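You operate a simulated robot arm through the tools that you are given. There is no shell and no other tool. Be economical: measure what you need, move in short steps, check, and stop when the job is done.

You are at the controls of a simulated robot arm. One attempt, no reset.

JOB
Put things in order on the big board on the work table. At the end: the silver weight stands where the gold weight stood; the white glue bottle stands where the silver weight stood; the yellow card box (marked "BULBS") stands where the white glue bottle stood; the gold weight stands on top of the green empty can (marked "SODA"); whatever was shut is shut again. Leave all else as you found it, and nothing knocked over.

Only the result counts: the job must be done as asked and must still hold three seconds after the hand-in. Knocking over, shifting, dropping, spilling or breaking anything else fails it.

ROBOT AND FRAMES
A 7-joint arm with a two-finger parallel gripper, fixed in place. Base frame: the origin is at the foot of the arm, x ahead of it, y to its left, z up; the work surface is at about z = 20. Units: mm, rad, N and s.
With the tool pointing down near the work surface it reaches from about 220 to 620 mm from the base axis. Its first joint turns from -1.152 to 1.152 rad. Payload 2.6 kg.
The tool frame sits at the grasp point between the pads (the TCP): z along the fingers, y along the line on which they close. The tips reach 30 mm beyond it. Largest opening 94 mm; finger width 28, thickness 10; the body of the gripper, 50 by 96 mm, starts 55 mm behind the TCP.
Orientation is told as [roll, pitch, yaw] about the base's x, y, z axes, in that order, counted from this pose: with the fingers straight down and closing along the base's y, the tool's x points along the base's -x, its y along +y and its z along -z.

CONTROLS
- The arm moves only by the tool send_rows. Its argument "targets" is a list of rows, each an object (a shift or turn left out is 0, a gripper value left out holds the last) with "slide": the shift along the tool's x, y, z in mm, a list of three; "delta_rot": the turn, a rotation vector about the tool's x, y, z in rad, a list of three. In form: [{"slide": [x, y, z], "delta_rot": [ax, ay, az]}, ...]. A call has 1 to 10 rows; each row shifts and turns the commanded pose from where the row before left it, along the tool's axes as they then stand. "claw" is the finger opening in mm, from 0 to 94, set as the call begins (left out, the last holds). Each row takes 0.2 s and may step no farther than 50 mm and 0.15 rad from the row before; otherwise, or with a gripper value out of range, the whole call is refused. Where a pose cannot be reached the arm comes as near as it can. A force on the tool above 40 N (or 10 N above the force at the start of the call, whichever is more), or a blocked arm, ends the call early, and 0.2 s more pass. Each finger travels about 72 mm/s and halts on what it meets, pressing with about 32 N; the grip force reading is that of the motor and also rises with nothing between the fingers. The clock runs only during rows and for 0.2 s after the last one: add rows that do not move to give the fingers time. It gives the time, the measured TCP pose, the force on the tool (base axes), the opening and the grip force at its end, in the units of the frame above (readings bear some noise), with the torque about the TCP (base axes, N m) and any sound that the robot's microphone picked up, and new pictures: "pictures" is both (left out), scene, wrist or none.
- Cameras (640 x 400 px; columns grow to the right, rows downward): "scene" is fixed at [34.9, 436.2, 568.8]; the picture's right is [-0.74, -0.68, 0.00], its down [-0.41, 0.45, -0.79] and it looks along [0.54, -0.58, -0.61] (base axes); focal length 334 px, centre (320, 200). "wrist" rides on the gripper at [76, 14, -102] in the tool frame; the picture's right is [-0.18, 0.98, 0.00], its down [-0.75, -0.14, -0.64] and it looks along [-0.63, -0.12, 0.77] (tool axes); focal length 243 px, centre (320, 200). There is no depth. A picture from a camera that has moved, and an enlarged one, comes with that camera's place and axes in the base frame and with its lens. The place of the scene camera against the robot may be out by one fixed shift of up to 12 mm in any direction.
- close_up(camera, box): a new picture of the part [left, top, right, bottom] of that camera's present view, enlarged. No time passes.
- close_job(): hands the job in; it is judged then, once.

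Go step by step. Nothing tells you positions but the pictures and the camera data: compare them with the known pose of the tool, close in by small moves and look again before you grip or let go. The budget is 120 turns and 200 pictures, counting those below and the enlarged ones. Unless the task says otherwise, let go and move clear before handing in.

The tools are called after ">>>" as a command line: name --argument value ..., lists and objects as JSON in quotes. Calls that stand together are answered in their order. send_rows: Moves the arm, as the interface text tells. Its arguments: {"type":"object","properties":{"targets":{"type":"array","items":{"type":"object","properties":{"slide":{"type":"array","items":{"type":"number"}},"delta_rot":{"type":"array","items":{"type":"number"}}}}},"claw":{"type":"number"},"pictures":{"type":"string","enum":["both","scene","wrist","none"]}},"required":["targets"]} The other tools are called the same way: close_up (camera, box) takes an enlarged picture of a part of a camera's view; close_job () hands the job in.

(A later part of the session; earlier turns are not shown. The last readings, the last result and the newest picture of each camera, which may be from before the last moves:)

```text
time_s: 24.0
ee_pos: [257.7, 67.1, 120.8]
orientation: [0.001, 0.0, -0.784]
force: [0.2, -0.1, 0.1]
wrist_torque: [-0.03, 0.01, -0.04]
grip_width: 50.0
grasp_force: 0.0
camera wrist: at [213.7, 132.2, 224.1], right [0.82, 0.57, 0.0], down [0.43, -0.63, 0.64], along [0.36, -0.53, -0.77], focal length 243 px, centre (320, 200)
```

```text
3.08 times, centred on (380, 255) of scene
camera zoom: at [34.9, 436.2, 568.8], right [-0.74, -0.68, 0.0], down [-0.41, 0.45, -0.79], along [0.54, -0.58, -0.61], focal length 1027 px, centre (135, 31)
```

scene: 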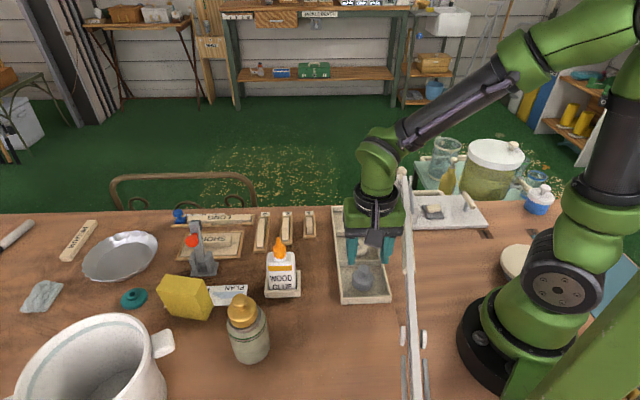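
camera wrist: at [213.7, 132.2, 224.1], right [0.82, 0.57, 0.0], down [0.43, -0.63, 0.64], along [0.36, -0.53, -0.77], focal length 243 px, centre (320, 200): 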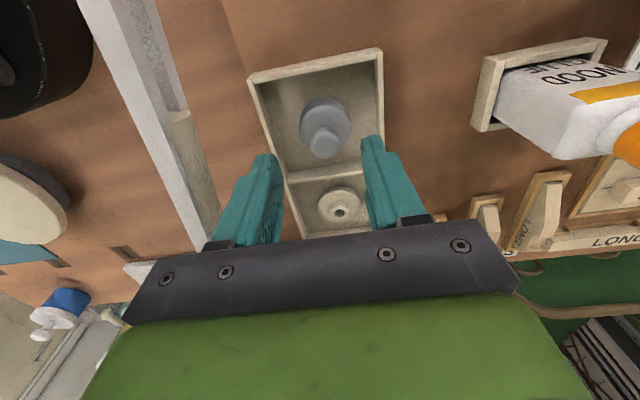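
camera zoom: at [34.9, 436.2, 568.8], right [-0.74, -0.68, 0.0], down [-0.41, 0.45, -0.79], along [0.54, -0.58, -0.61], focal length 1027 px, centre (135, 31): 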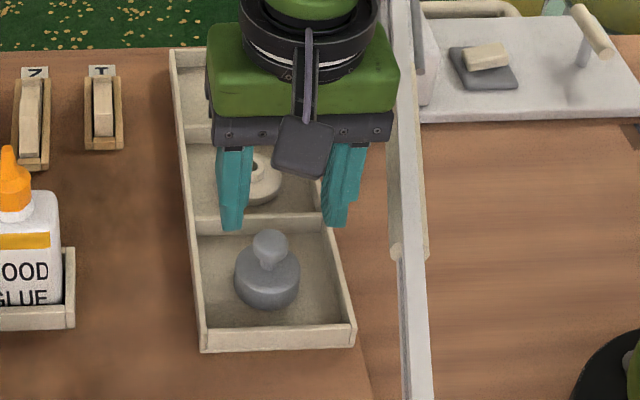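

Cap is 3.5 mm toward tool +y. Correct and descend to cap grip height.

>>> send_rows --targets '[{"slide": [-1, 3.5, 15]}, {"slide": [0, 0, 20]}, {"slide": [0, 0, 10.5]}, {}, {}]' --pictures "wrist"

>>> close_up --camera "wrist" --box '[220, 80, 420, 205]'

>>> close_up --camera "scene" --box '[310, 190, 450, 320]'

```text
time_s: 25.2
ee_pos: [260.8, 70.3, 75.7]
orientation: [-0.001, 0.0, -0.785]
force: [-0.3, -0.7, -0.1]
wrist_torque: [0.01, -0.01, 0.02]
grip_width: 50.0
grasp_force: 0.2
camera wrist: at [216.7, 135.6, 178.1], right [0.82, 0.57, 0.0], down [0.43, -0.63, 0.64], along [0.36, -0.53, -0.77], focal length 243 px, centre (320, 200)
```

wrist: 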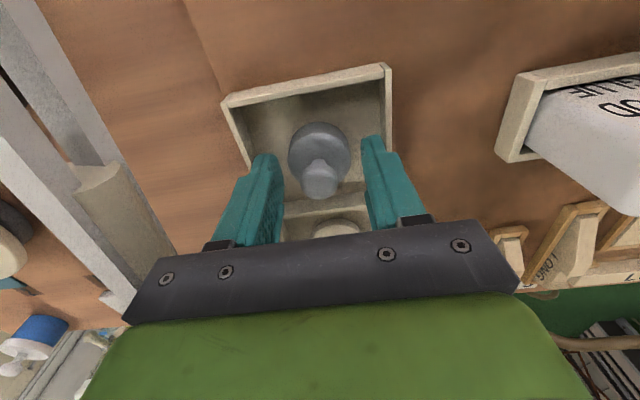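

```text
3.20 times, centred on (320, 142) of wrist
camera zoom: at [216.7, 135.6, 178.1], right [0.82, 0.57, 0.0], down [0.43, -0.63, 0.64], along [0.36, -0.53, -0.77], focal length 776 px, centre (320, 384)
```

zoom: 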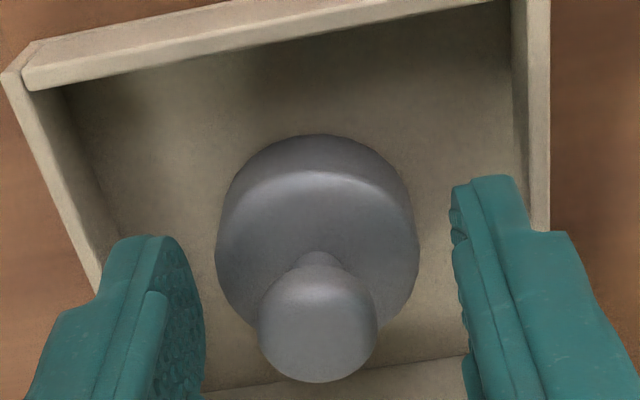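

```text
3.08 times, centred on (380, 255) of scene
camera zoom: at [34.9, 436.2, 568.8], right [-0.74, -0.68, 0.0], down [-0.41, 0.45, -0.79], along [0.54, -0.58, -0.61], focal length 1027 px, centre (135, 31)
```

zoom: 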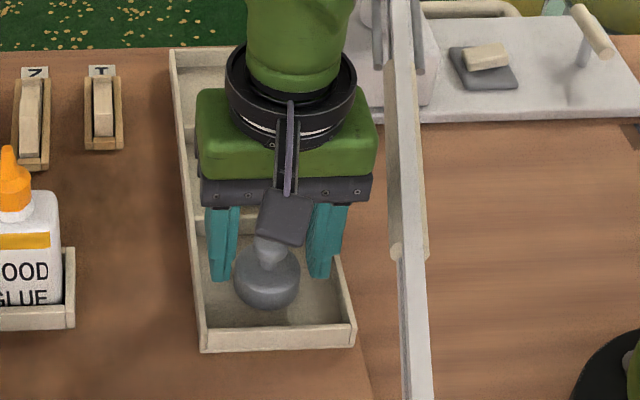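

Well centred. Small forward shift, then close on the cap.

>>> send_rows --targets '[{"slide": [-2, 0, 0]}, {}]' --pictures "none"

>>> send_rows --targets '[{}, {}, {}, {}]' --claw 0 --pictures "none"

>>> send_rows --targets '[{"slide": [0, 0, -2]}, {"slide": [0, 0, -5]}, {"slide": [0, 0, -10]}, {"slide": [0, 0, -15]}, {}]' --pictures "both"

```text
time_s: 25.8
ee_pos: [262.3, 70.1, 75.8]
orientation: [0.0, -0.001, -0.783]
force: [-0.8, 0.5, 0.3]
wrist_torque: [0.02, 0.01, -0.01]
grip_width: 50.3
grasp_force: 0.1
```

```text
time_s: 26.8
ee_pos: [262.6, 68.9, 76.8]
orientation: [0.0, 0.0, -0.781]
force: [-0.1, 0.6, 0.2]
wrist_torque: [0.04, -0.03, 0.02]
grip_width: 21.0
grasp_force: 32.3
```

```text
time_s: 28.0
ee_pos: [263.2, 69.9, 108.3]
orientation: [0.001, -0.001, -0.784]
force: [0.5, -0.5, -2.4]
wrist_torque: [-0.02, 0.02, -0.02]
grip_width: 21.0
grasp_force: 32.5
camera wrist: at [218.9, 134.6, 211.2], right [0.82, 0.57, 0.0], down [0.43, -0.63, 0.64], along [0.36, -0.53, -0.77], focal length 243 px, centre (320, 200)
```

scene: 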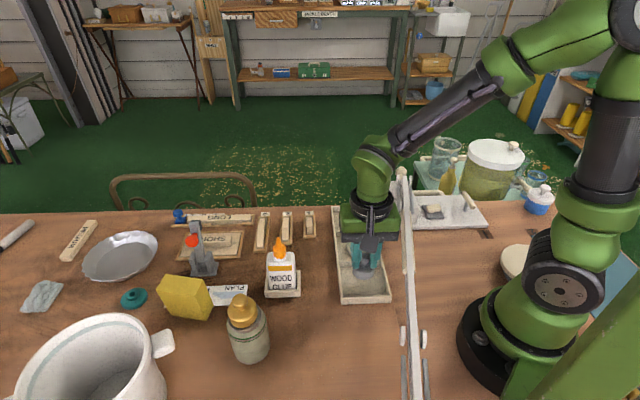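
wrist: 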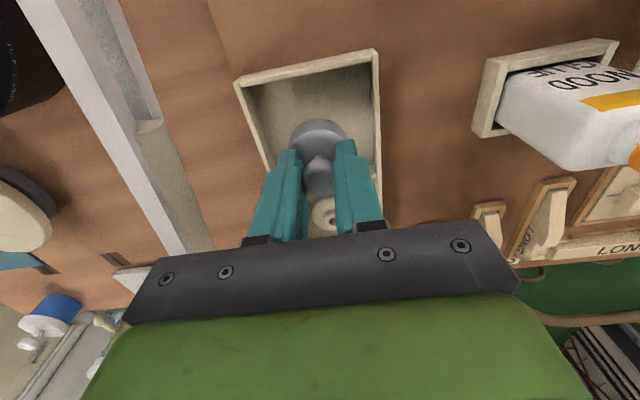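

Silver is held. Carry it along the tray to gold's place, staying high.

>>> send_rows --targets '[{"slide": [0, 0, -45]}, {"slide": [0, 0, -10]}, {"slide": [-45, -0.6, 0]}, {"slide": [-45, -0.6, 0]}, {"slide": [-45, -0.6, 0]}, {"slide": [-46, -0.7, 0]}, {}, {"slide": [0, 0, 45]}, {}, {}]'

>>> close_up --camera "wrist" --box '[220, 30, 420, 155]'

>>> close_up --camera "scene" --box '[320, 185, 400, 235]'

```text
time_s: 30.2
ee_pos: [392.0, -60.7, 122.2]
orientation: [-0.001, 0.0, -0.786]
force: [0.2, -0.3, -1.8]
wrist_torque: [0.0, -0.05, 0.01]
grip_width: 20.9
grasp_force: 32.2
camera wrist: at [346.6, 4.6, 223.5], right [0.82, 0.57, 0.0], down [0.43, -0.63, 0.64], along [0.36, -0.53, -0.77], focal length 243 px, centre (320, 200)
```

scene: 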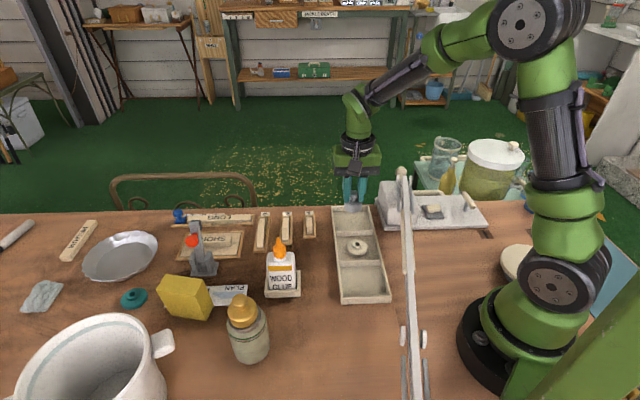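
wrist: 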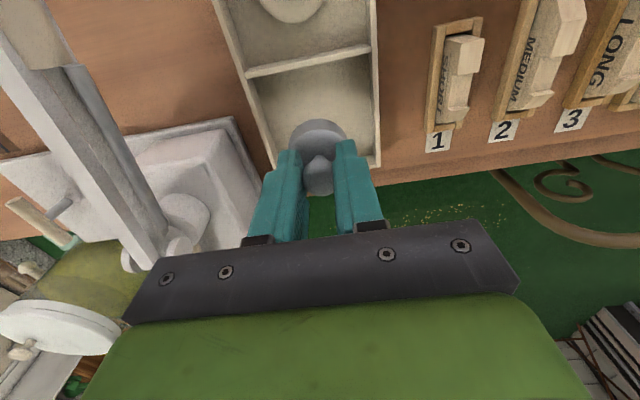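

```text
3.20 times, centred on (320, 92) of wrist
camera zoom: at [346.6, 4.6, 223.5], right [0.82, 0.57, 0.0], down [0.43, -0.63, 0.64], along [0.36, -0.53, -0.77], focal length 776 px, centre (320, 544)
```

zoom: 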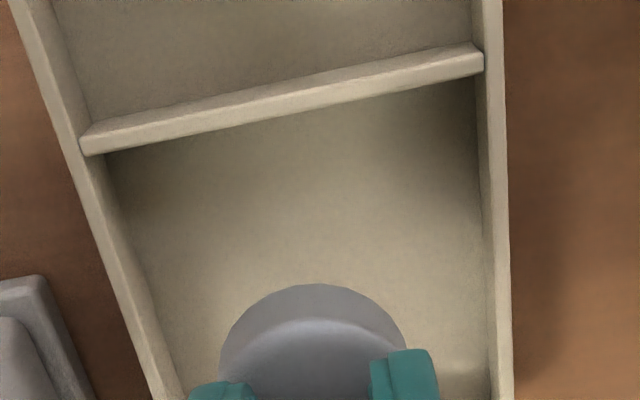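

```text
8.00 times, centred on (360, 210) of scene
camera zoom: at [34.9, 436.2, 568.8], right [-0.74, -0.68, 0.0], down [-0.41, 0.45, -0.79], along [0.54, -0.58, -0.61], focal length 2670 px, centre (0, 120)
```

zoom: 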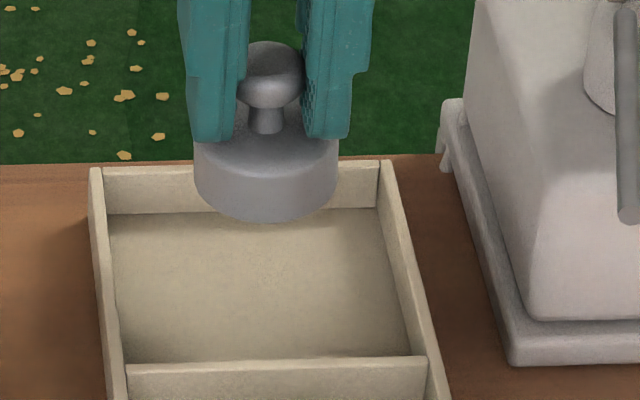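

Scene comparison shows lateral alignment matches gold's old spot; I need 2.5 mm back along the tray. Then lower.

>>> send_rows --targets '[{"slide": [2.5, 0, 15]}, {"slide": [0, 0, 20]}, {"slide": [0, 0, 7]}, {}, {}]' --pictures "none"

>>> close_up --camera "scene" --box '[320, 195, 400, 245]'

```text
time_s: 31.4
ee_pos: [387.7, -57.2, 76.8]
orientation: [0.0, -0.001, -0.785]
force: [0.0, -0.1, -2.6]
wrist_torque: [0.0, 0.01, 0.02]
grip_width: 21.1
grasp_force: 32.3
```

```text
8.00 times, centred on (360, 220) of scene
camera zoom: at [34.9, 436.2, 568.8], right [-0.74, -0.68, 0.0], down [-0.41, 0.45, -0.79], along [0.54, -0.58, -0.61], focal length 2670 px, centre (0, 40)
```

zoom: 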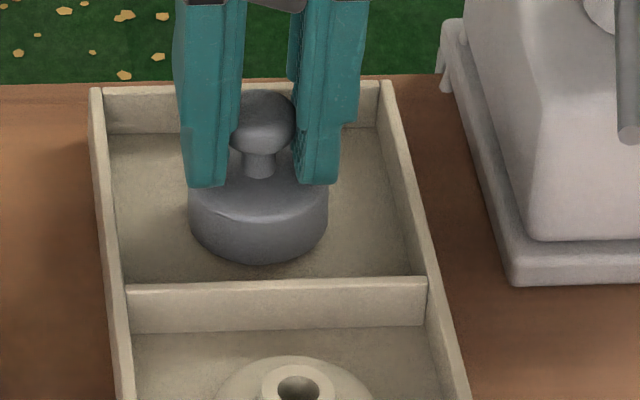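

Nearly identical position to gold's original. Lower the last mm or so.

>>> send_rows --targets '[{"slide": [0, 0, 1]}, {}]' --pictures "none"

>>> send_rows --targets '[{"slide": [-0.5, 0, 0.7]}, {}]' --pictures "none"

```text
time_s: 32.0
ee_pos: [388.1, -56.5, 76.4]
orientation: [0.001, 0.001, -0.784]
force: [-0.3, -0.1, -1.3]
wrist_torque: [0.04, 0.02, 0.01]
grip_width: 21.0
grasp_force: 32.1
```

```text
time_s: 32.6
ee_pos: [387.7, -58.7, 76.2]
orientation: [0.0, 0.001, -0.786]
force: [-2.3, -0.2, 0.4]
wrist_torque: [-0.01, 0.04, 0.02]
grip_width: 21.2
grasp_force: 32.0
```

Contact made. Release and rise.

>>> send_rows --targets '[{}, {}, {}]' --claw 40 --pictures "none"

>>> send_rows --targets '[{"slide": [0, 0, -20]}, {"slide": [0, 0, -40]}, {"slide": [0, 0, -45]}, {"slide": [0, 0, -45]}, {}]' --pictures "none"

>>> close_up --camera "scene" --box '[320, 195, 400, 245]'

>>> close_up --camera "scene" --box '[240, 230, 320, 310]'

>>> close_up --camera "scene" --box '[150, 260, 250, 330]'

```text
time_s: 33.4
ee_pos: [389.1, -58.0, 75.9]
orientation: [0.0, 0.001, -0.786]
force: [-0.7, -0.3, -0.4]
wrist_torque: [0.0, 0.0, -0.02]
grip_width: 39.8
grasp_force: 0.1
```

```text
time_s: 34.6
ee_pos: [390.1, -57.1, 225.4]
orientation: [0.001, 0.001, -0.784]
force: [-0.6, -0.1, -0.4]
wrist_torque: [0.0, -0.03, 0.01]
grip_width: 40.1
grasp_force: 0.1
```

```text
8.00 times, centred on (360, 220) of scene
camera zoom: at [34.9, 436.2, 568.8], right [-0.74, -0.68, 0.0], down [-0.41, 0.45, -0.79], along [0.54, -0.58, -0.61], focal length 2670 px, centre (0, 40)
```

zoom: 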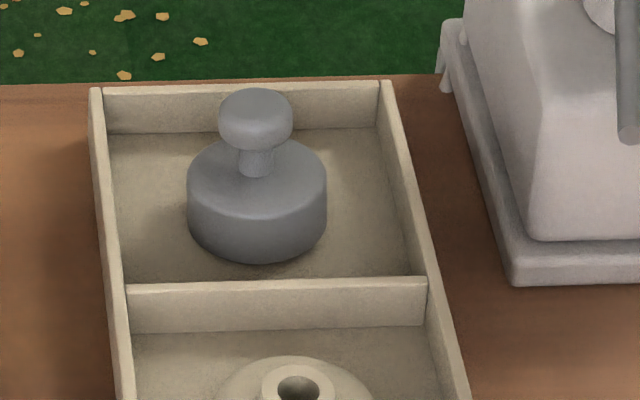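

```text
5.00 times, centred on (280, 270) of scene
camera zoom: at [34.9, 436.2, 568.8], right [-0.74, -0.68, 0.0], down [-0.41, 0.45, -0.79], along [0.54, -0.58, -0.61], focal length 1669 px, centre (520, -150)
```

zoom: 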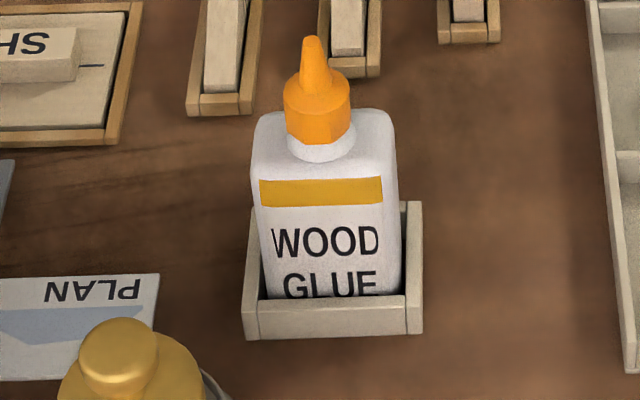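

```text
5.71 times, centred on (200, 295) of scene
camera zoom: at [34.9, 436.2, 568.8], right [-0.74, -0.68, 0.0], down [-0.41, 0.45, -0.79], along [0.54, -0.58, -0.61], focal length 1907 px, centre (1006, -343)
```

zoom: 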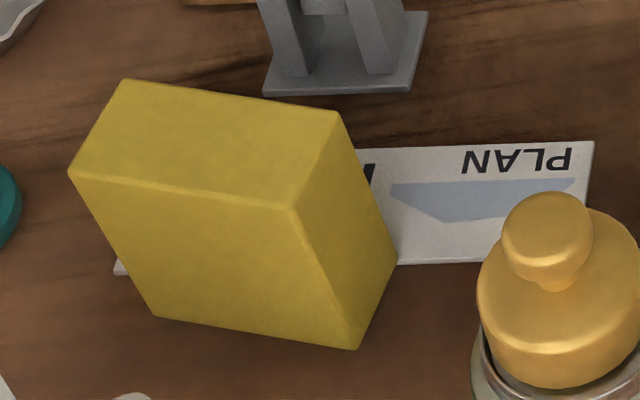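

Silver stands exactly in gold's place. Next, the glue bottle near (372,178): move above it with the same yaw (closing across its ~55 mm width).

>>> send_rows --targets '[{"slide": [30, 26, 0]}, {"slide": [30, 26, 0]}, {"slide": [30, 26, 0]}, {"slide": [30, 26, 0]}, {"slide": [30, 26, 0]}, {"slide": [29, 24, 0]}, {}, {}]' --claw 80

>>> close_up --camera "wrist" --box '[220, 50, 420, 175]'

```text
time_s: 36.4
ee_pos: [372.8, 177.8, 222.0]
orientation: [0.0, 0.001, -0.786]
force: [-0.6, -0.1, -1.1]
wrist_torque: [-0.01, 0.02, 0.0]
grip_width: 80.0
grasp_force: 0.1
camera wrist: at [328.5, 242.3, 325.3], right [0.82, 0.57, 0.0], down [0.43, -0.63, 0.64], along [0.36, -0.53, -0.77], focal length 243 px, centre (320, 200)
```

scene: 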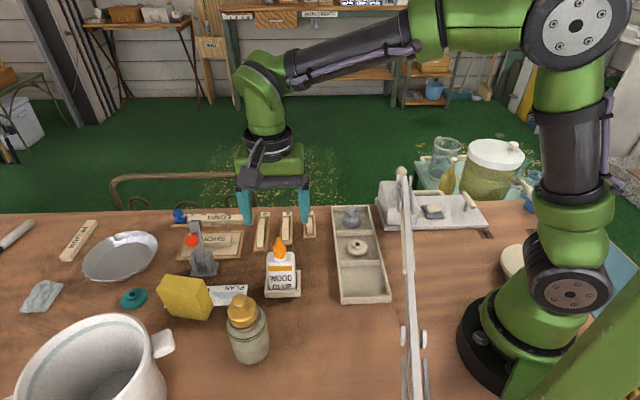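
wrist: 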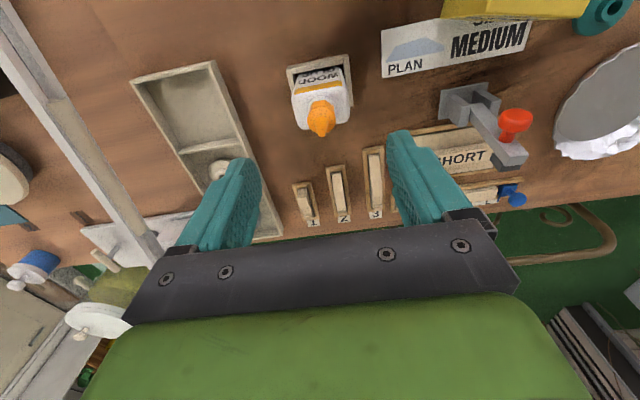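

```text
3.20 times, centred on (320, 112) of wrist
camera zoom: at [328.5, 242.3, 325.3], right [0.82, 0.57, 0.0], down [0.43, -0.63, 0.64], along [0.36, -0.53, -0.77], focal length 776 px, centre (320, 480)
```

zoom: 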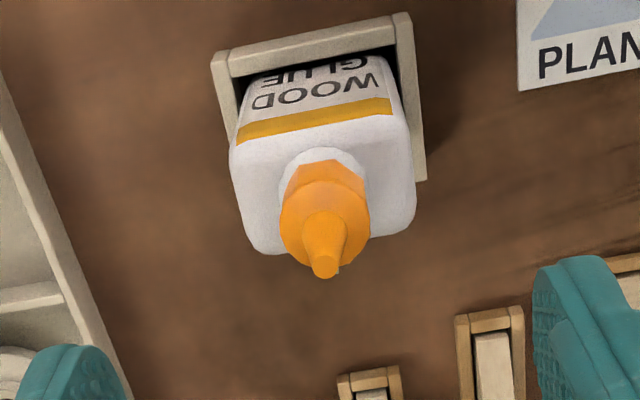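

Bottle is centred about 2.8 mm further along −tool x. Descend partway and check.

>>> send_rows --targets '[{"slide": [-3, 0, 40]}, {"slide": [0, 0, 40]}, {"slide": [0, 0, 27]}, {}, {}]' --claw 80

>>> close_up --camera "scene" --box '[220, 200, 340, 310]'

```text
time_s: 37.6
ee_pos: [373.2, 175.6, 118.1]
orientation: [0.001, 0.0, -0.785]
force: [0.5, 0.8, -0.2]
wrist_torque: [0.01, 0.02, 0.02]
grip_width: 80.0
grasp_force: 0.1
camera wrist: at [329.1, 239.6, 220.1], right [0.82, 0.57, 0.0], down [0.43, -0.63, 0.64], along [0.36, -0.53, -0.77], focal length 243 px, centre (320, 200)
```

scene: 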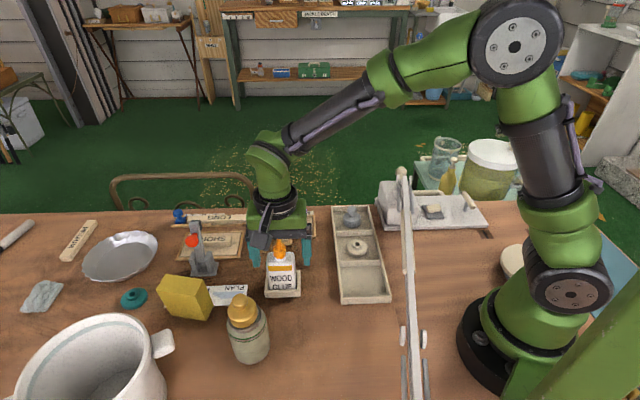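
wrist: 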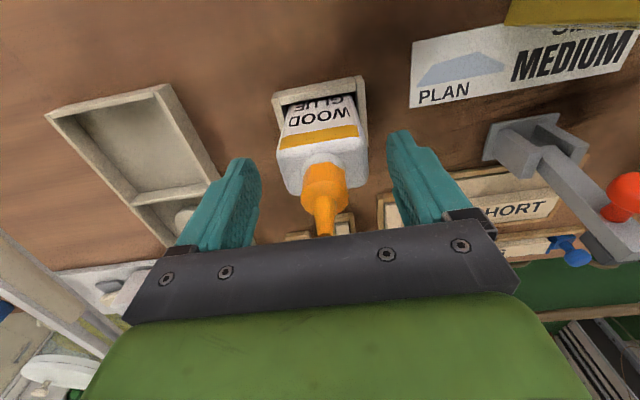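

```text
3.64 times, centred on (280, 255) of scene
camera zoom: at [34.9, 436.2, 568.8], right [-0.74, -0.68, 0.0], down [-0.41, 0.45, -0.79], along [0.54, -0.58, -0.61], focal length 1214 px, centre (466, 0)
```

zoom: 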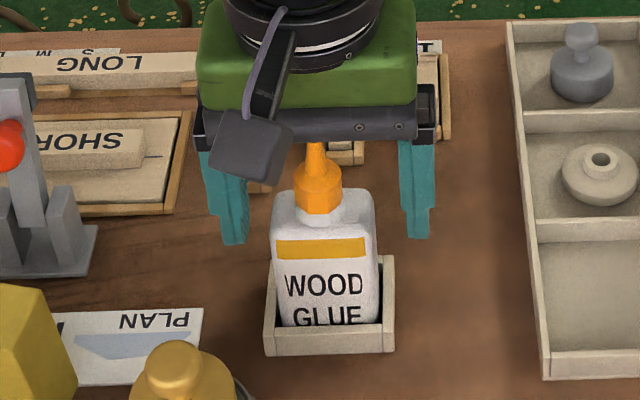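

Nozzle tip is at about z 149, so I'll grip with TCP at z≈102, keeping the palm clear of it.

>>> send_rows --targets '[{"slide": [0, 0, 8]}, {"slide": [0, 0, 7]}, {}]' --pictures "none"

>>> send_rows --targets '[{}, {}, {}, {}]' --claw 40 --pictures "both"

>>> close_up --camera "scene" --box '[220, 200, 340, 310]'

```text
time_s: 38.4
ee_pos: [373.9, 174.9, 102.9]
orientation: [0.0, 0.0, -0.782]
force: [0.5, 0.4, 0.2]
wrist_torque: [0.0, 0.0, 0.02]
grip_width: 80.1
grasp_force: 0.0
```

```text
time_s: 39.4
ee_pos: [373.6, 174.2, 103.6]
orientation: [0.0, 0.0, -0.785]
force: [0.8, 0.9, 1.1]
wrist_torque: [0.02, -0.03, 0.0]
grip_width: 55.6
grasp_force: 32.3
camera wrist: at [328.6, 239.8, 205.2], right [0.82, 0.57, 0.0], down [0.43, -0.63, 0.64], along [0.36, -0.53, -0.77], focal length 243 px, centre (320, 200)
```

scene: 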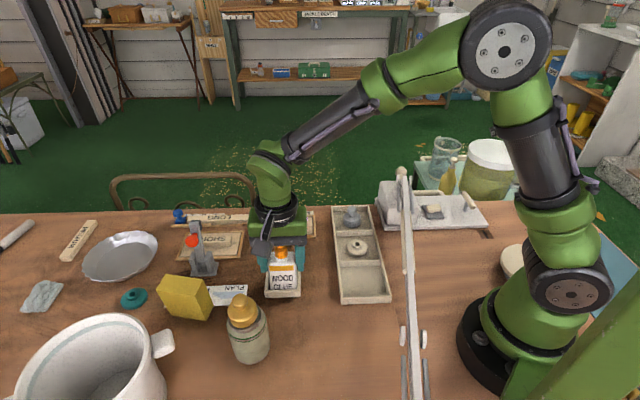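
wrist: 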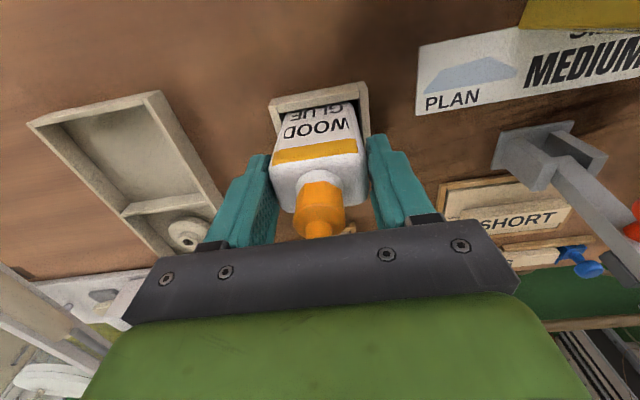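

```text
3.64 times, centred on (280, 255) of scene
camera zoom: at [34.9, 436.2, 568.8], right [-0.74, -0.68, 0.0], down [-0.41, 0.45, -0.79], along [0.54, -0.58, -0.61], focal length 1214 px, centre (466, 0)
```

zoom: 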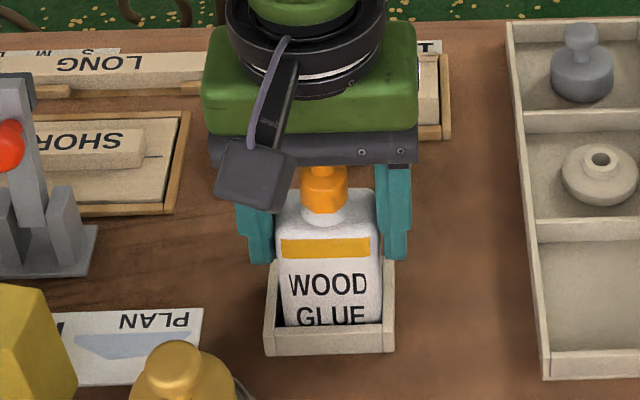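

Held at 55.6 mm. Lift and watch.

>>> send_rows --targets '[{"slide": [0, 0, -3]}, {"slide": [0, 0, -8]}, {"slide": [0, 0, -20]}, {"slide": [0, 0, -35]}, {"slide": [0, 0, -35]}, {}]' --pictures "scene"

>>> close_up --camera "scene" --box '[220, 200, 340, 310]'

```text
time_s: 40.8
ee_pos: [372.0, 173.9, 204.0]
orientation: [0.0, 0.0, -0.783]
force: [0.7, 0.6, -1.4]
wrist_torque: [-0.02, -0.03, -0.01]
grip_width: 55.6
grasp_force: 32.0
```

scene: 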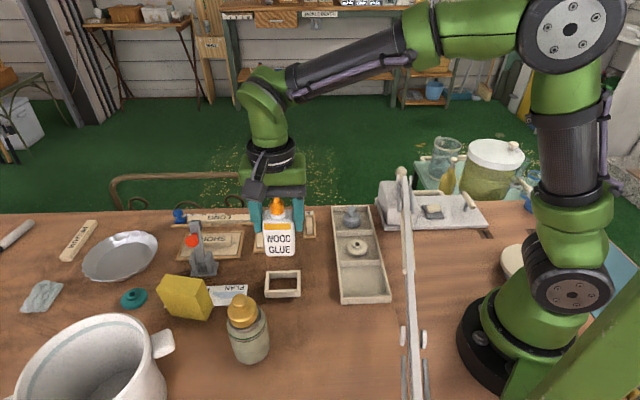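

```text
3.64 times, centred on (280, 255) of scene
camera zoom: at [34.9, 436.2, 568.8], right [-0.74, -0.68, 0.0], down [-0.41, 0.45, -0.79], along [0.54, -0.58, -0.61], focal length 1214 px, centre (466, 0)
```

zoom: 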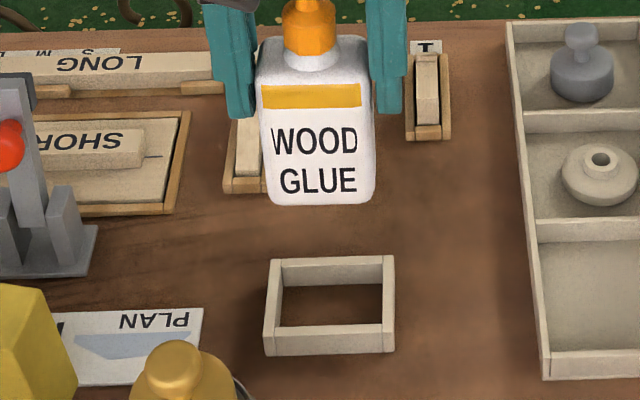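

Lifted cleanly; the holder is a bare frame. Carry the bottle to the empty compartment.

>>> send_rows --targets '[{"slide": [1.2, -39, 0]}, {"slide": [1.2, -39, 0]}, {"slide": [1.2, -39, 0]}, {"slide": [1, -37, 0]}, {}, {"slide": [0, 0, 30]}, {"slide": [0, 0, 20]}, {}, {}]'

>>> close_up --camera "scene" --box '[310, 190, 450, 320]'

>>> close_up --camera "wrist" --box '[220, 50, 420, 175]'

```text
time_s: 42.8
ee_pos: [261.7, 69.3, 153.6]
orientation: [0.0, 0.001, -0.784]
force: [0.3, -0.9, -1.0]
wrist_torque: [0.01, 0.0, -0.02]
grip_width: 55.9
grasp_force: 31.5
camera wrist: at [216.8, 133.4, 256.3], right [0.82, 0.57, 0.0], down [0.43, -0.63, 0.64], along [0.36, -0.53, -0.77], focal length 243 px, centre (320, 200)
```

scene: 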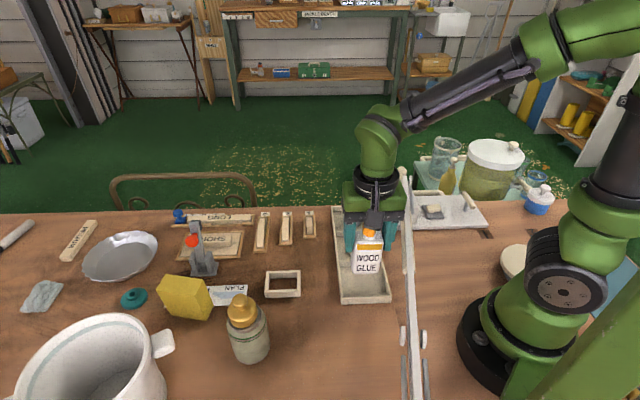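
wrist: 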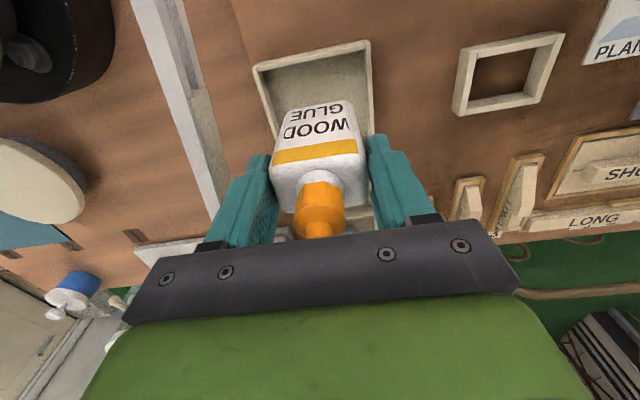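

```text
3.08 times, centred on (380, 255) of scene
camera zoom: at [34.9, 436.2, 568.8], right [-0.74, -0.68, 0.0], down [-0.41, 0.45, -0.79], along [0.54, -0.58, -0.61], focal length 1027 px, centre (135, 31)
```

zoom: 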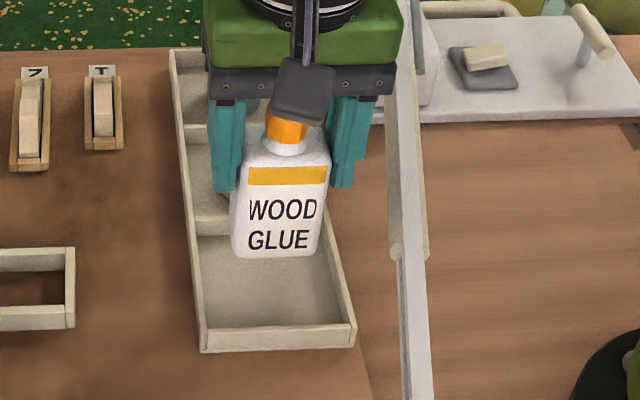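

```text
3.20 times, centred on (320, 112) of wrist
camera zoom: at [216.8, 133.4, 256.3], right [0.82, 0.57, 0.0], down [0.43, -0.63, 0.64], along [0.36, -0.53, -0.77], focal length 776 px, centre (320, 480)
```

zoom: 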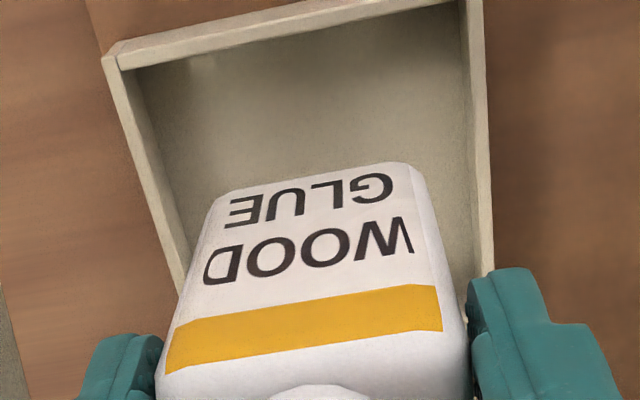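

Alignment is within ~1.5 mm. Shift slightly and lower toward the tray floor.

>>> send_rows --targets '[{"slide": [0, 1.2, 15]}, {"slide": [0, 0, 15]}, {"slide": [0, 0, 10]}, {}, {}]' --pictures "none"

>>> close_up --camera "scene" --box '[310, 190, 450, 320]'

```text
time_s: 44.0
ee_pos: [261.0, 71.1, 113.7]
orientation: [-0.001, 0.001, -0.785]
force: [0.0, 1.2, -1.5]
wrist_torque: [0.0, 0.03, -0.01]
grip_width: 55.7
grasp_force: 32.1
```

```text
3.08 times, centred on (380, 255) of scene
camera zoom: at [34.9, 436.2, 568.8], right [-0.74, -0.68, 0.0], down [-0.41, 0.45, -0.79], along [0.54, -0.58, -0.61], focal length 1027 px, centre (135, 31)
```

zoom: 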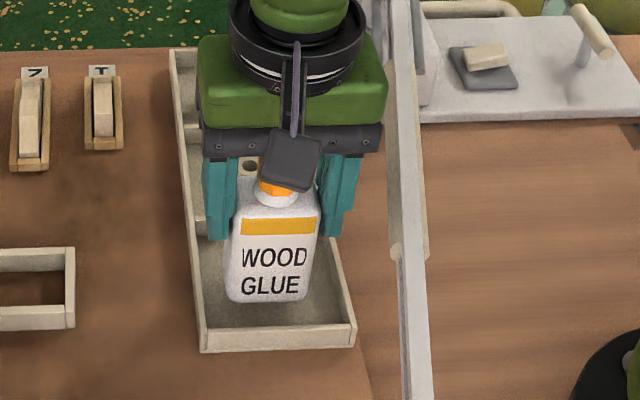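

>>> send_rows --targets '[{"slide": [-1, 0, 2]}, {"slide": [0, 0, 2]}, {}, {}]' --pictures "none"

>>> send_rows --targets '[{"slide": [0, 0, 1.5]}, {}]' --pictures "none"

```text
time_s: 45.0
ee_pos: [262.7, 69.7, 109.4]
orientation: [0.001, -0.002, -0.785]
force: [-0.3, 1.0, -1.7]
wrist_torque: [0.0, -0.03, 0.01]
grip_width: 55.9
grasp_force: 32.0
```

```text
time_s: 45.6
ee_pos: [262.7, 69.3, 109.2]
orientation: [0.001, -0.001, -0.786]
force: [0.0, -0.5, -2.2]
wrist_torque: [0.0, 0.01, 0.01]
grip_width: 55.9
grasp_force: 32.3
```

>>> send_rows --targets '[{"slide": [0, 0, 1.5]}, {}]' --pictures "none"

>>> send_rows --targets '[{"slide": [0, 0, 1]}, {}]' --pictures "none"

>>> close_up --camera "scene" --box '[310, 190, 450, 320]'

```text
time_s: 46.2
ee_pos: [262.3, 70.6, 107.8]
orientation: [0.0, 0.0, -0.788]
force: [0.1, 0.5, -2.1]
wrist_torque: [0.04, 0.01, 0.0]
grip_width: 56.1
grasp_force: 31.9
```

```text
time_s: 46.8
ee_pos: [261.4, 69.7, 105.9]
orientation: [0.0, -0.001, -0.784]
force: [-0.3, -0.6, -2.1]
wrist_torque: [0.0, 0.0, 0.0]
grip_width: 55.8
grasp_force: 31.9
```

```text
3.08 times, centred on (380, 255) of scene
camera zoom: at [34.9, 436.2, 568.8], right [-0.74, -0.68, 0.0], down [-0.41, 0.45, -0.79], along [0.54, -0.58, -0.61], focal length 1027 px, centre (135, 31)
```

zoom: 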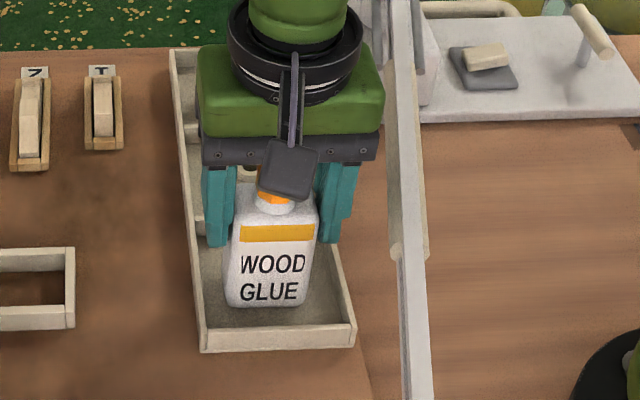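

>>> send_rows --targets '[{"slide": [0, 0, 1]}, {}]' --pictures "none"

>>> send_rows --targets '[{"slide": [0, 0, 1]}, {}]' --pictures "none"

```text
time_s: 47.4
ee_pos: [263.3, 69.8, 105.3]
orientation: [0.003, 0.0, -0.785]
force: [-1.5, 1.2, 13.7]
wrist_torque: [-0.19, 0.42, -0.06]
grip_width: 55.9
grasp_force: 32.1
```

```text
time_s: 48.0
ee_pos: [263.1, 70.6, 104.4]
orientation: [0.004, -0.002, -0.782]
force: [0.8, 3.1, 17.9]
wrist_torque: [0.03, 0.26, -0.03]
grip_width: 55.6
grasp_force: 32.1
```

Seated on the floor. Ease off and release.

>>> send_rows --targets '[{"slide": [0, 0, -1.3]}, {}]' --pictures "none"

>>> send_rows --targets '[{}, {}, {}]' --claw 78 --pictures "none"

>>> send_rows --targets '[{"slide": [0, 0, -20]}, {"slide": [0, 0, -40]}, {"slide": [0, 0, -45]}, {"slide": [0, 0, -30]}, {}]' --pictures "both"

>>> close_up --camera "scene" --box '[310, 190, 450, 320]'

```text
time_s: 48.6
ee_pos: [260.8, 69.5, 104.9]
orientation: [-0.004, -0.001, -0.786]
force: [0.2, -0.6, -1.7]
wrist_torque: [0.02, -0.03, 0.05]
grip_width: 55.6
grasp_force: 32.2
```

```text
time_s: 49.4
ee_pos: [263.4, 70.0, 105.6]
orientation: [0.0, 0.001, -0.784]
force: [0.6, -0.8, 0.6]
wrist_torque: [0.03, -0.02, -0.01]
grip_width: 78.2
grasp_force: 0.0
```

```text
time_s: 50.6
ee_pos: [264.6, 71.0, 239.8]
orientation: [0.0, 0.0, -0.784]
force: [-1.0, 0.7, -0.3]
wrist_torque: [0.02, -0.01, 0.01]
grip_width: 78.0
grasp_force: 0.1
camera wrist: at [219.2, 135.0, 343.8], right [0.82, 0.57, 0.0], down [0.43, -0.63, 0.64], along [0.36, -0.53, -0.77], focal length 243 px, centre (320, 200)
```

scene: 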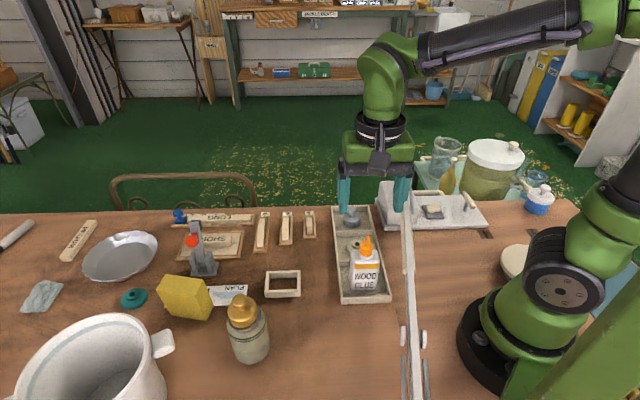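
wrist: 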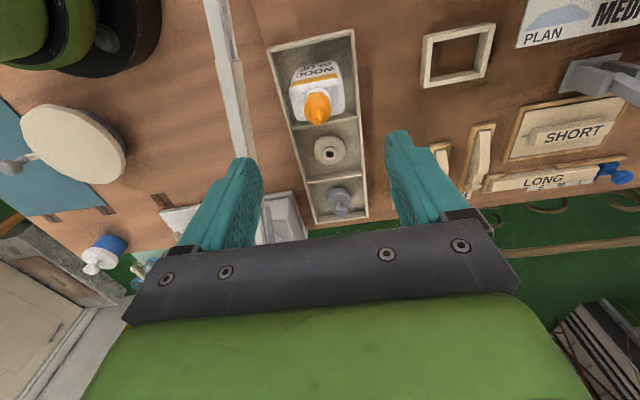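

```text
3.08 times, centred on (380, 255) of scene
camera zoom: at [34.9, 436.2, 568.8], right [-0.74, -0.68, 0.0], down [-0.41, 0.45, -0.79], along [0.54, -0.58, -0.61], focal length 1027 px, centre (135, 31)
```

zoom: 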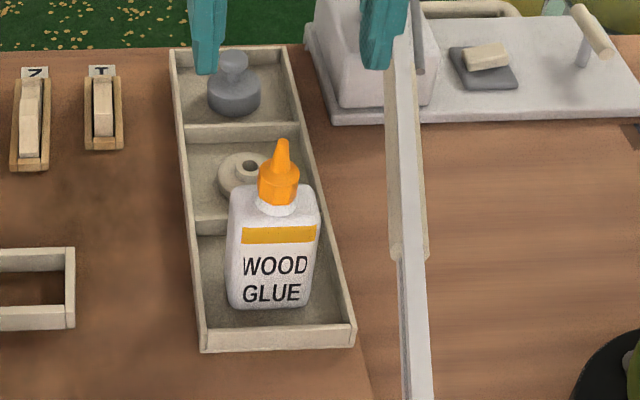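

Glue stands well. The yellow box is near (471,331), about 73×35×75 mm, with its long axis at ~33°. I'll rotate to suit it and move over for a look.

>>> send_rows --targets '[{"delta_rot": [0, 0, -0.136]}, {"delta_rot": [0, 0, -0.136]}, {"delta_rot": [0, 0, -0.136]}, {"delta_rot": [0, 0, -0.136]}, {"delta_rot": [0, 0, -0.136]}, {"delta_rot": [0, 0, -0.136]}, {"delta_rot": [0, 0, -0.136]}, {"delta_rot": [0, 0, -0.136]}, {"delta_rot": [0, 0, -0.136]}, {"delta_rot": [0, 0, -0.136]}]' --claw 60 --pictures "none"

>>> send_rows --targets '[{"slide": [-39, 13.8, 0]}, {"slide": [-39, 13.8, 0]}, {"slide": [-39, 13.8, 0]}, {"slide": [-39, 13.8, 0]}, {"slide": [-39, 13.8, 0]}, {"slide": [-39, 13.8, 0]}, {"slide": [-39, 13.8, 0]}, {}, {}]' --pictures "both"

>>> close_up --camera "wrist" --box '[220, 50, 420, 175]'

```text
time_s: 52.8
ee_pos: [262.1, 69.2, 240.4]
orientation: [0.0, 0.0, 0.576]
force: [-0.4, 0.5, 0.5]
wrist_torque: [-0.02, -0.03, 0.05]
grip_width: 59.9
grasp_force: 0.1
```

```text
time_s: 54.8
ee_pos: [438.5, 299.3, 240.5]
orientation: [-0.001, 0.001, 0.574]
force: [0.7, -0.2, -0.8]
wrist_torque: [0.03, 0.02, 0.01]
grip_width: 60.0
grasp_force: 0.1
camera wrist: at [367.3, 271.5, 343.1], right [-0.38, 0.93, 0.0], down [0.71, 0.29, 0.64], along [0.59, 0.24, -0.77], focal length 243 px, centre (320, 200)
```

scene: 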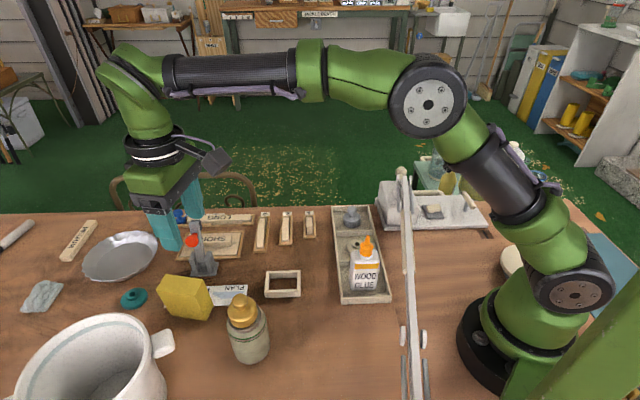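
wrist: 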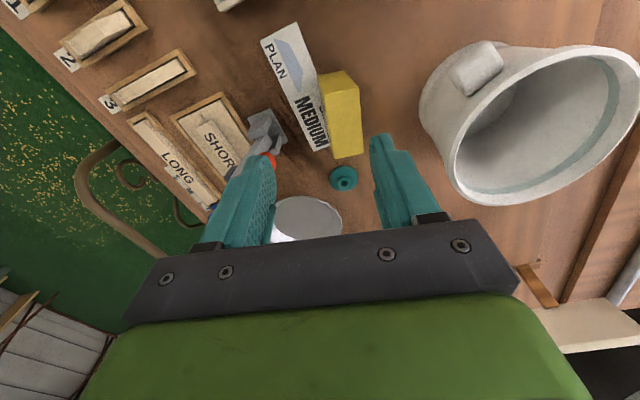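

```text
3.20 times, centred on (320, 112) of wrist
camera zoom: at [367.3, 271.5, 343.1], right [-0.38, 0.93, 0.0], down [0.71, 0.29, 0.64], along [0.59, 0.24, -0.77], focal length 776 px, centre (320, 480)
```

zoom: 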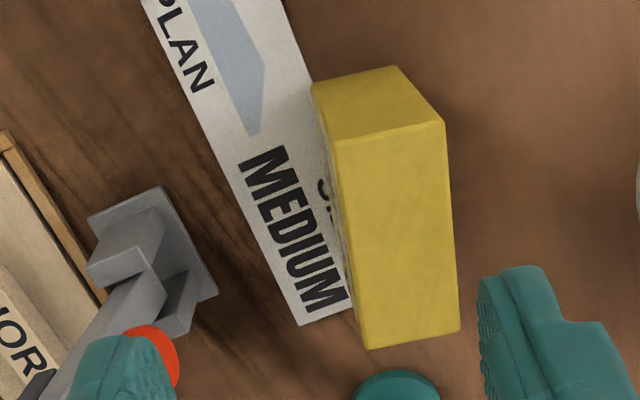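

The box is slightly tilted, resting partly on the PLAN card, and its length looks larger than the frame's opening. I'll look closely at both before deciding.

>>> close_up --camera "scene" --box '[250, 260, 314, 300]'

>>> close_up --camera "scene" --box '[150, 265, 246, 325]'

```text
10.00 times, centred on (282, 280) of scene
camera zoom: at [34.9, 436.3, 568.8], right [-0.74, -0.68, 0.0], down [-0.41, 0.45, -0.79], along [0.54, -0.58, -0.61], focal length 3338 px, centre (700, -600)
```

zoom: 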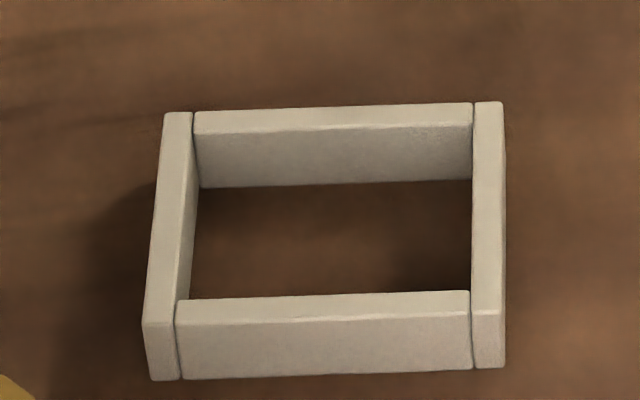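

```text
6.67 times, centred on (198, 295) of scene
camera zoom: at [34.9, 436.3, 568.8], right [-0.74, -0.68, 0.0], down [-0.41, 0.45, -0.79], along [0.54, -0.58, -0.61], focal length 2225 px, centre (1133, -433)
```

zoom: 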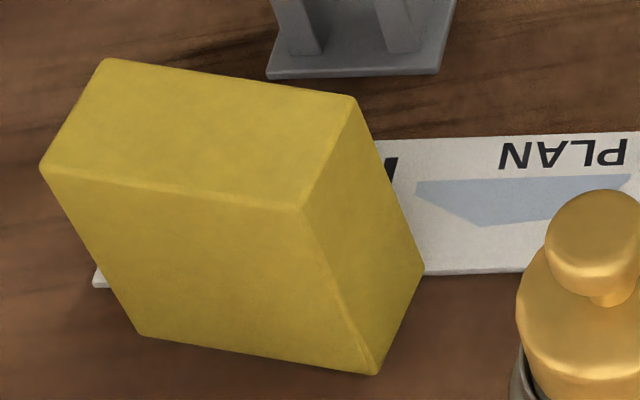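

The frame's opening is about 57×38 mm, and the box is roughly 71×34×76 mm. I'll approach the box and measure it by gripping its thickness.

>>> send_rows --targets '[{"slide": [-31, 19, 0]}, {"slide": [0, 0, 40]}, {"slide": [0, 0, 40]}, {}, {}]'

>>> close_up --camera "wrist" --box '[220, 50, 420, 175]'

>>> close_up --camera "scene" --box '[110, 190, 270, 330]'

```text
time_s: 56.0
ee_pos: [454.8, 331.3, 161.0]
orientation: [0.001, 0.0, 0.575]
force: [-0.1, -0.3, 0.7]
wrist_torque: [0.0, -0.01, 0.0]
grip_width: 60.0
grasp_force: 0.0
camera wrist: at [382.9, 303.3, 263.5], right [-0.38, 0.93, 0.0], down [0.71, 0.29, 0.64], along [0.59, 0.24, -0.77], focal length 243 px, centre (320, 200)
```

scene: 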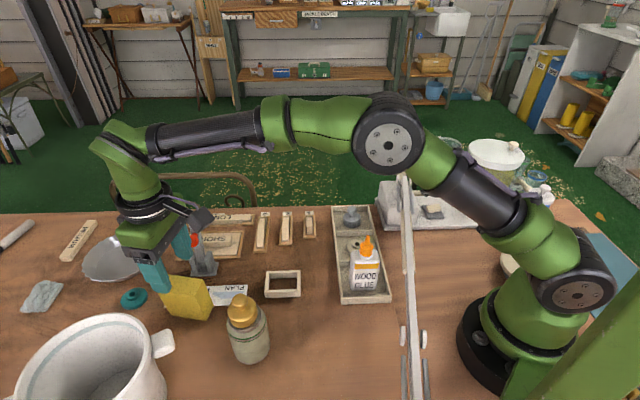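
wrist: 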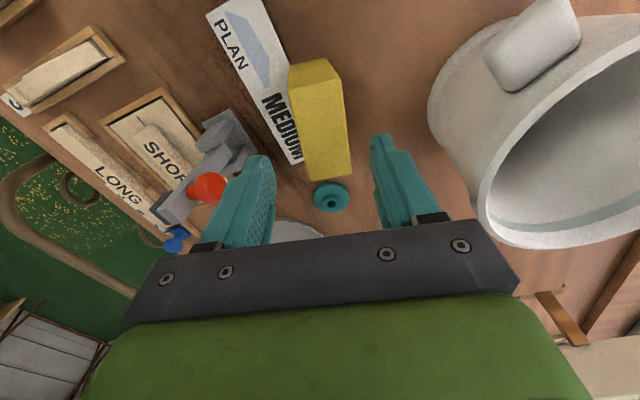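

```text
3.20 times, centred on (320, 112) of wrist
camera zoom: at [382.9, 303.3, 263.5], right [-0.38, 0.93, 0.0], down [0.71, 0.29, 0.64], along [0.59, 0.24, -0.77], focal length 776 px, centre (320, 480)
```

zoom: 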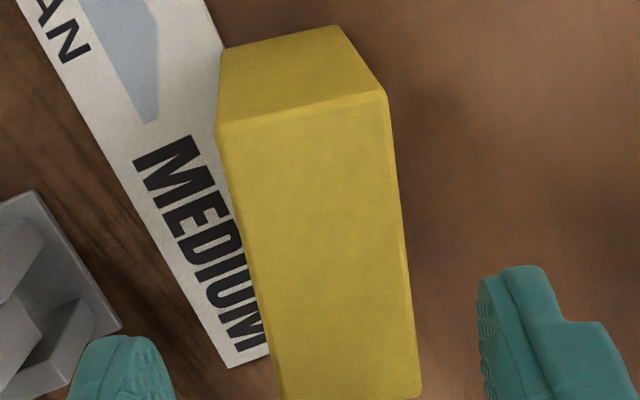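

```text
2.86 times, centred on (190, 260) of scene
camera zoom: at [34.9, 436.2, 568.8], right [-0.74, -0.68, 0.0], down [-0.41, 0.45, -0.79], along [0.54, -0.58, -0.61], focal length 954 px, centre (691, 29)
```

zoom: 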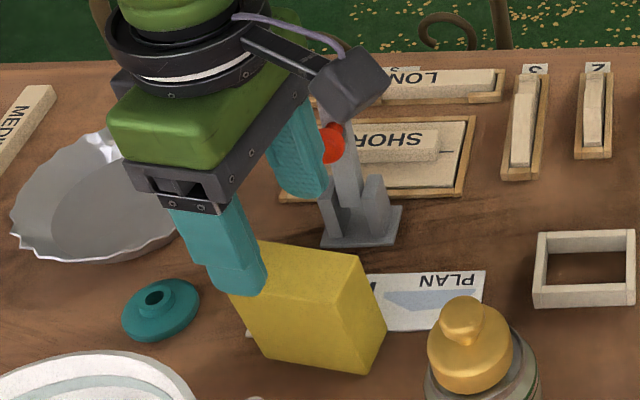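

Box centre is at about (453,333.5), leaning ~5° about its long axis. I'll tilt the gripper to match and descend partway.

>>> send_rows --targets '[{"slide": [0, 2, 0], "delta_rot": [0.095, 0, -0.01]}, {"slide": [0, 2.1, 22]}, {"slide": [0, 2.1, 22]}, {}, {}]' --claw 64

>>> close_up --camera "scene" --box '[110, 190, 270, 330]'

>>> close_up --camera "wrist" --box '[220, 80, 420, 205]'

```text
time_s: 57.2
ee_pos: [454.1, 334.5, 117.6]
orientation: [-0.095, 0.0, 0.584]
force: [0.9, 0.1, 0.0]
wrist_torque: [0.04, -0.01, -0.03]
grip_width: 64.3
grasp_force: 0.1
camera wrist: at [377.0, 312.6, 218.4], right [-0.39, 0.92, -0.09], down [0.67, 0.35, 0.65], along [0.63, 0.19, -0.75], focal length 243 px, centre (320, 200)
```

scene: 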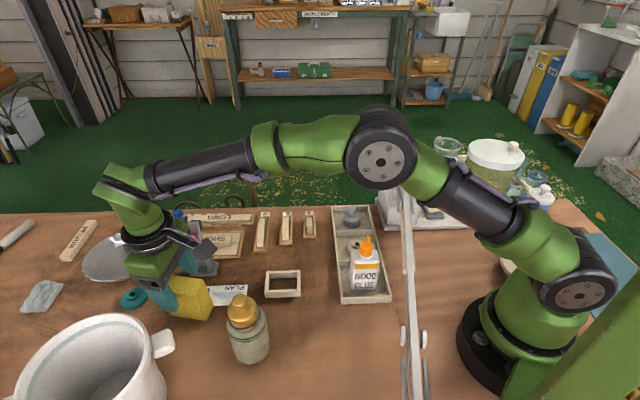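
wrist: 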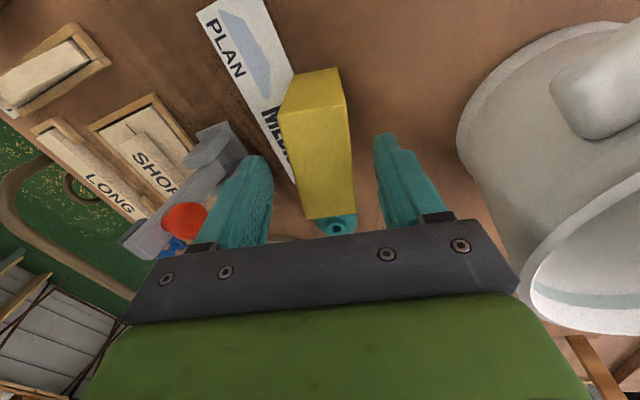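

```text
2.86 times, centred on (190, 260) of scene
camera zoom: at [34.9, 436.2, 568.8], right [-0.74, -0.68, 0.0], down [-0.41, 0.45, -0.79], along [0.54, -0.58, -0.61], focal length 954 px, centre (691, 29)
```

zoom: 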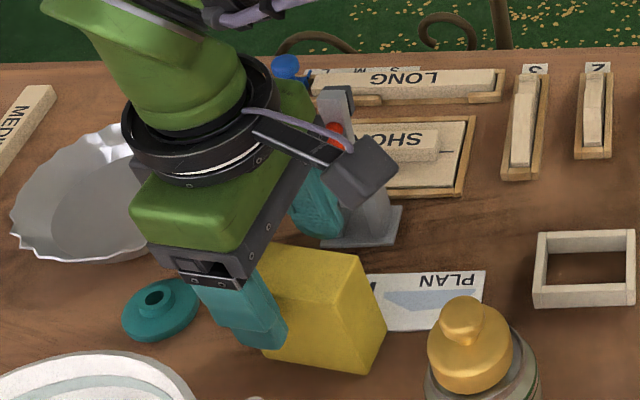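

```text
3.20 times, centred on (320, 142) of wrist
camera zoom: at [377.0, 312.6, 218.4], right [-0.39, 0.92, -0.09], down [0.67, 0.35, 0.65], along [0.63, 0.19, -0.75], focal length 776 px, centre (320, 384)
```

zoom: 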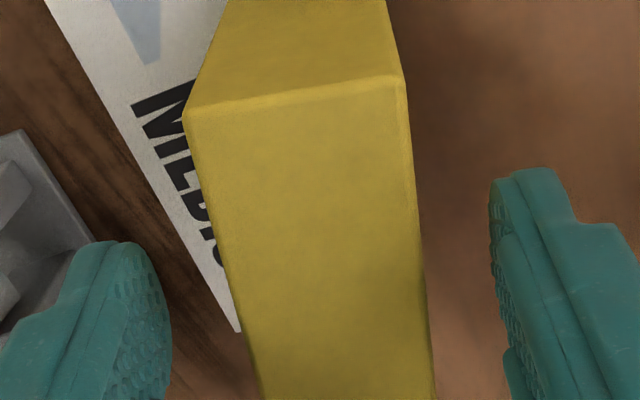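

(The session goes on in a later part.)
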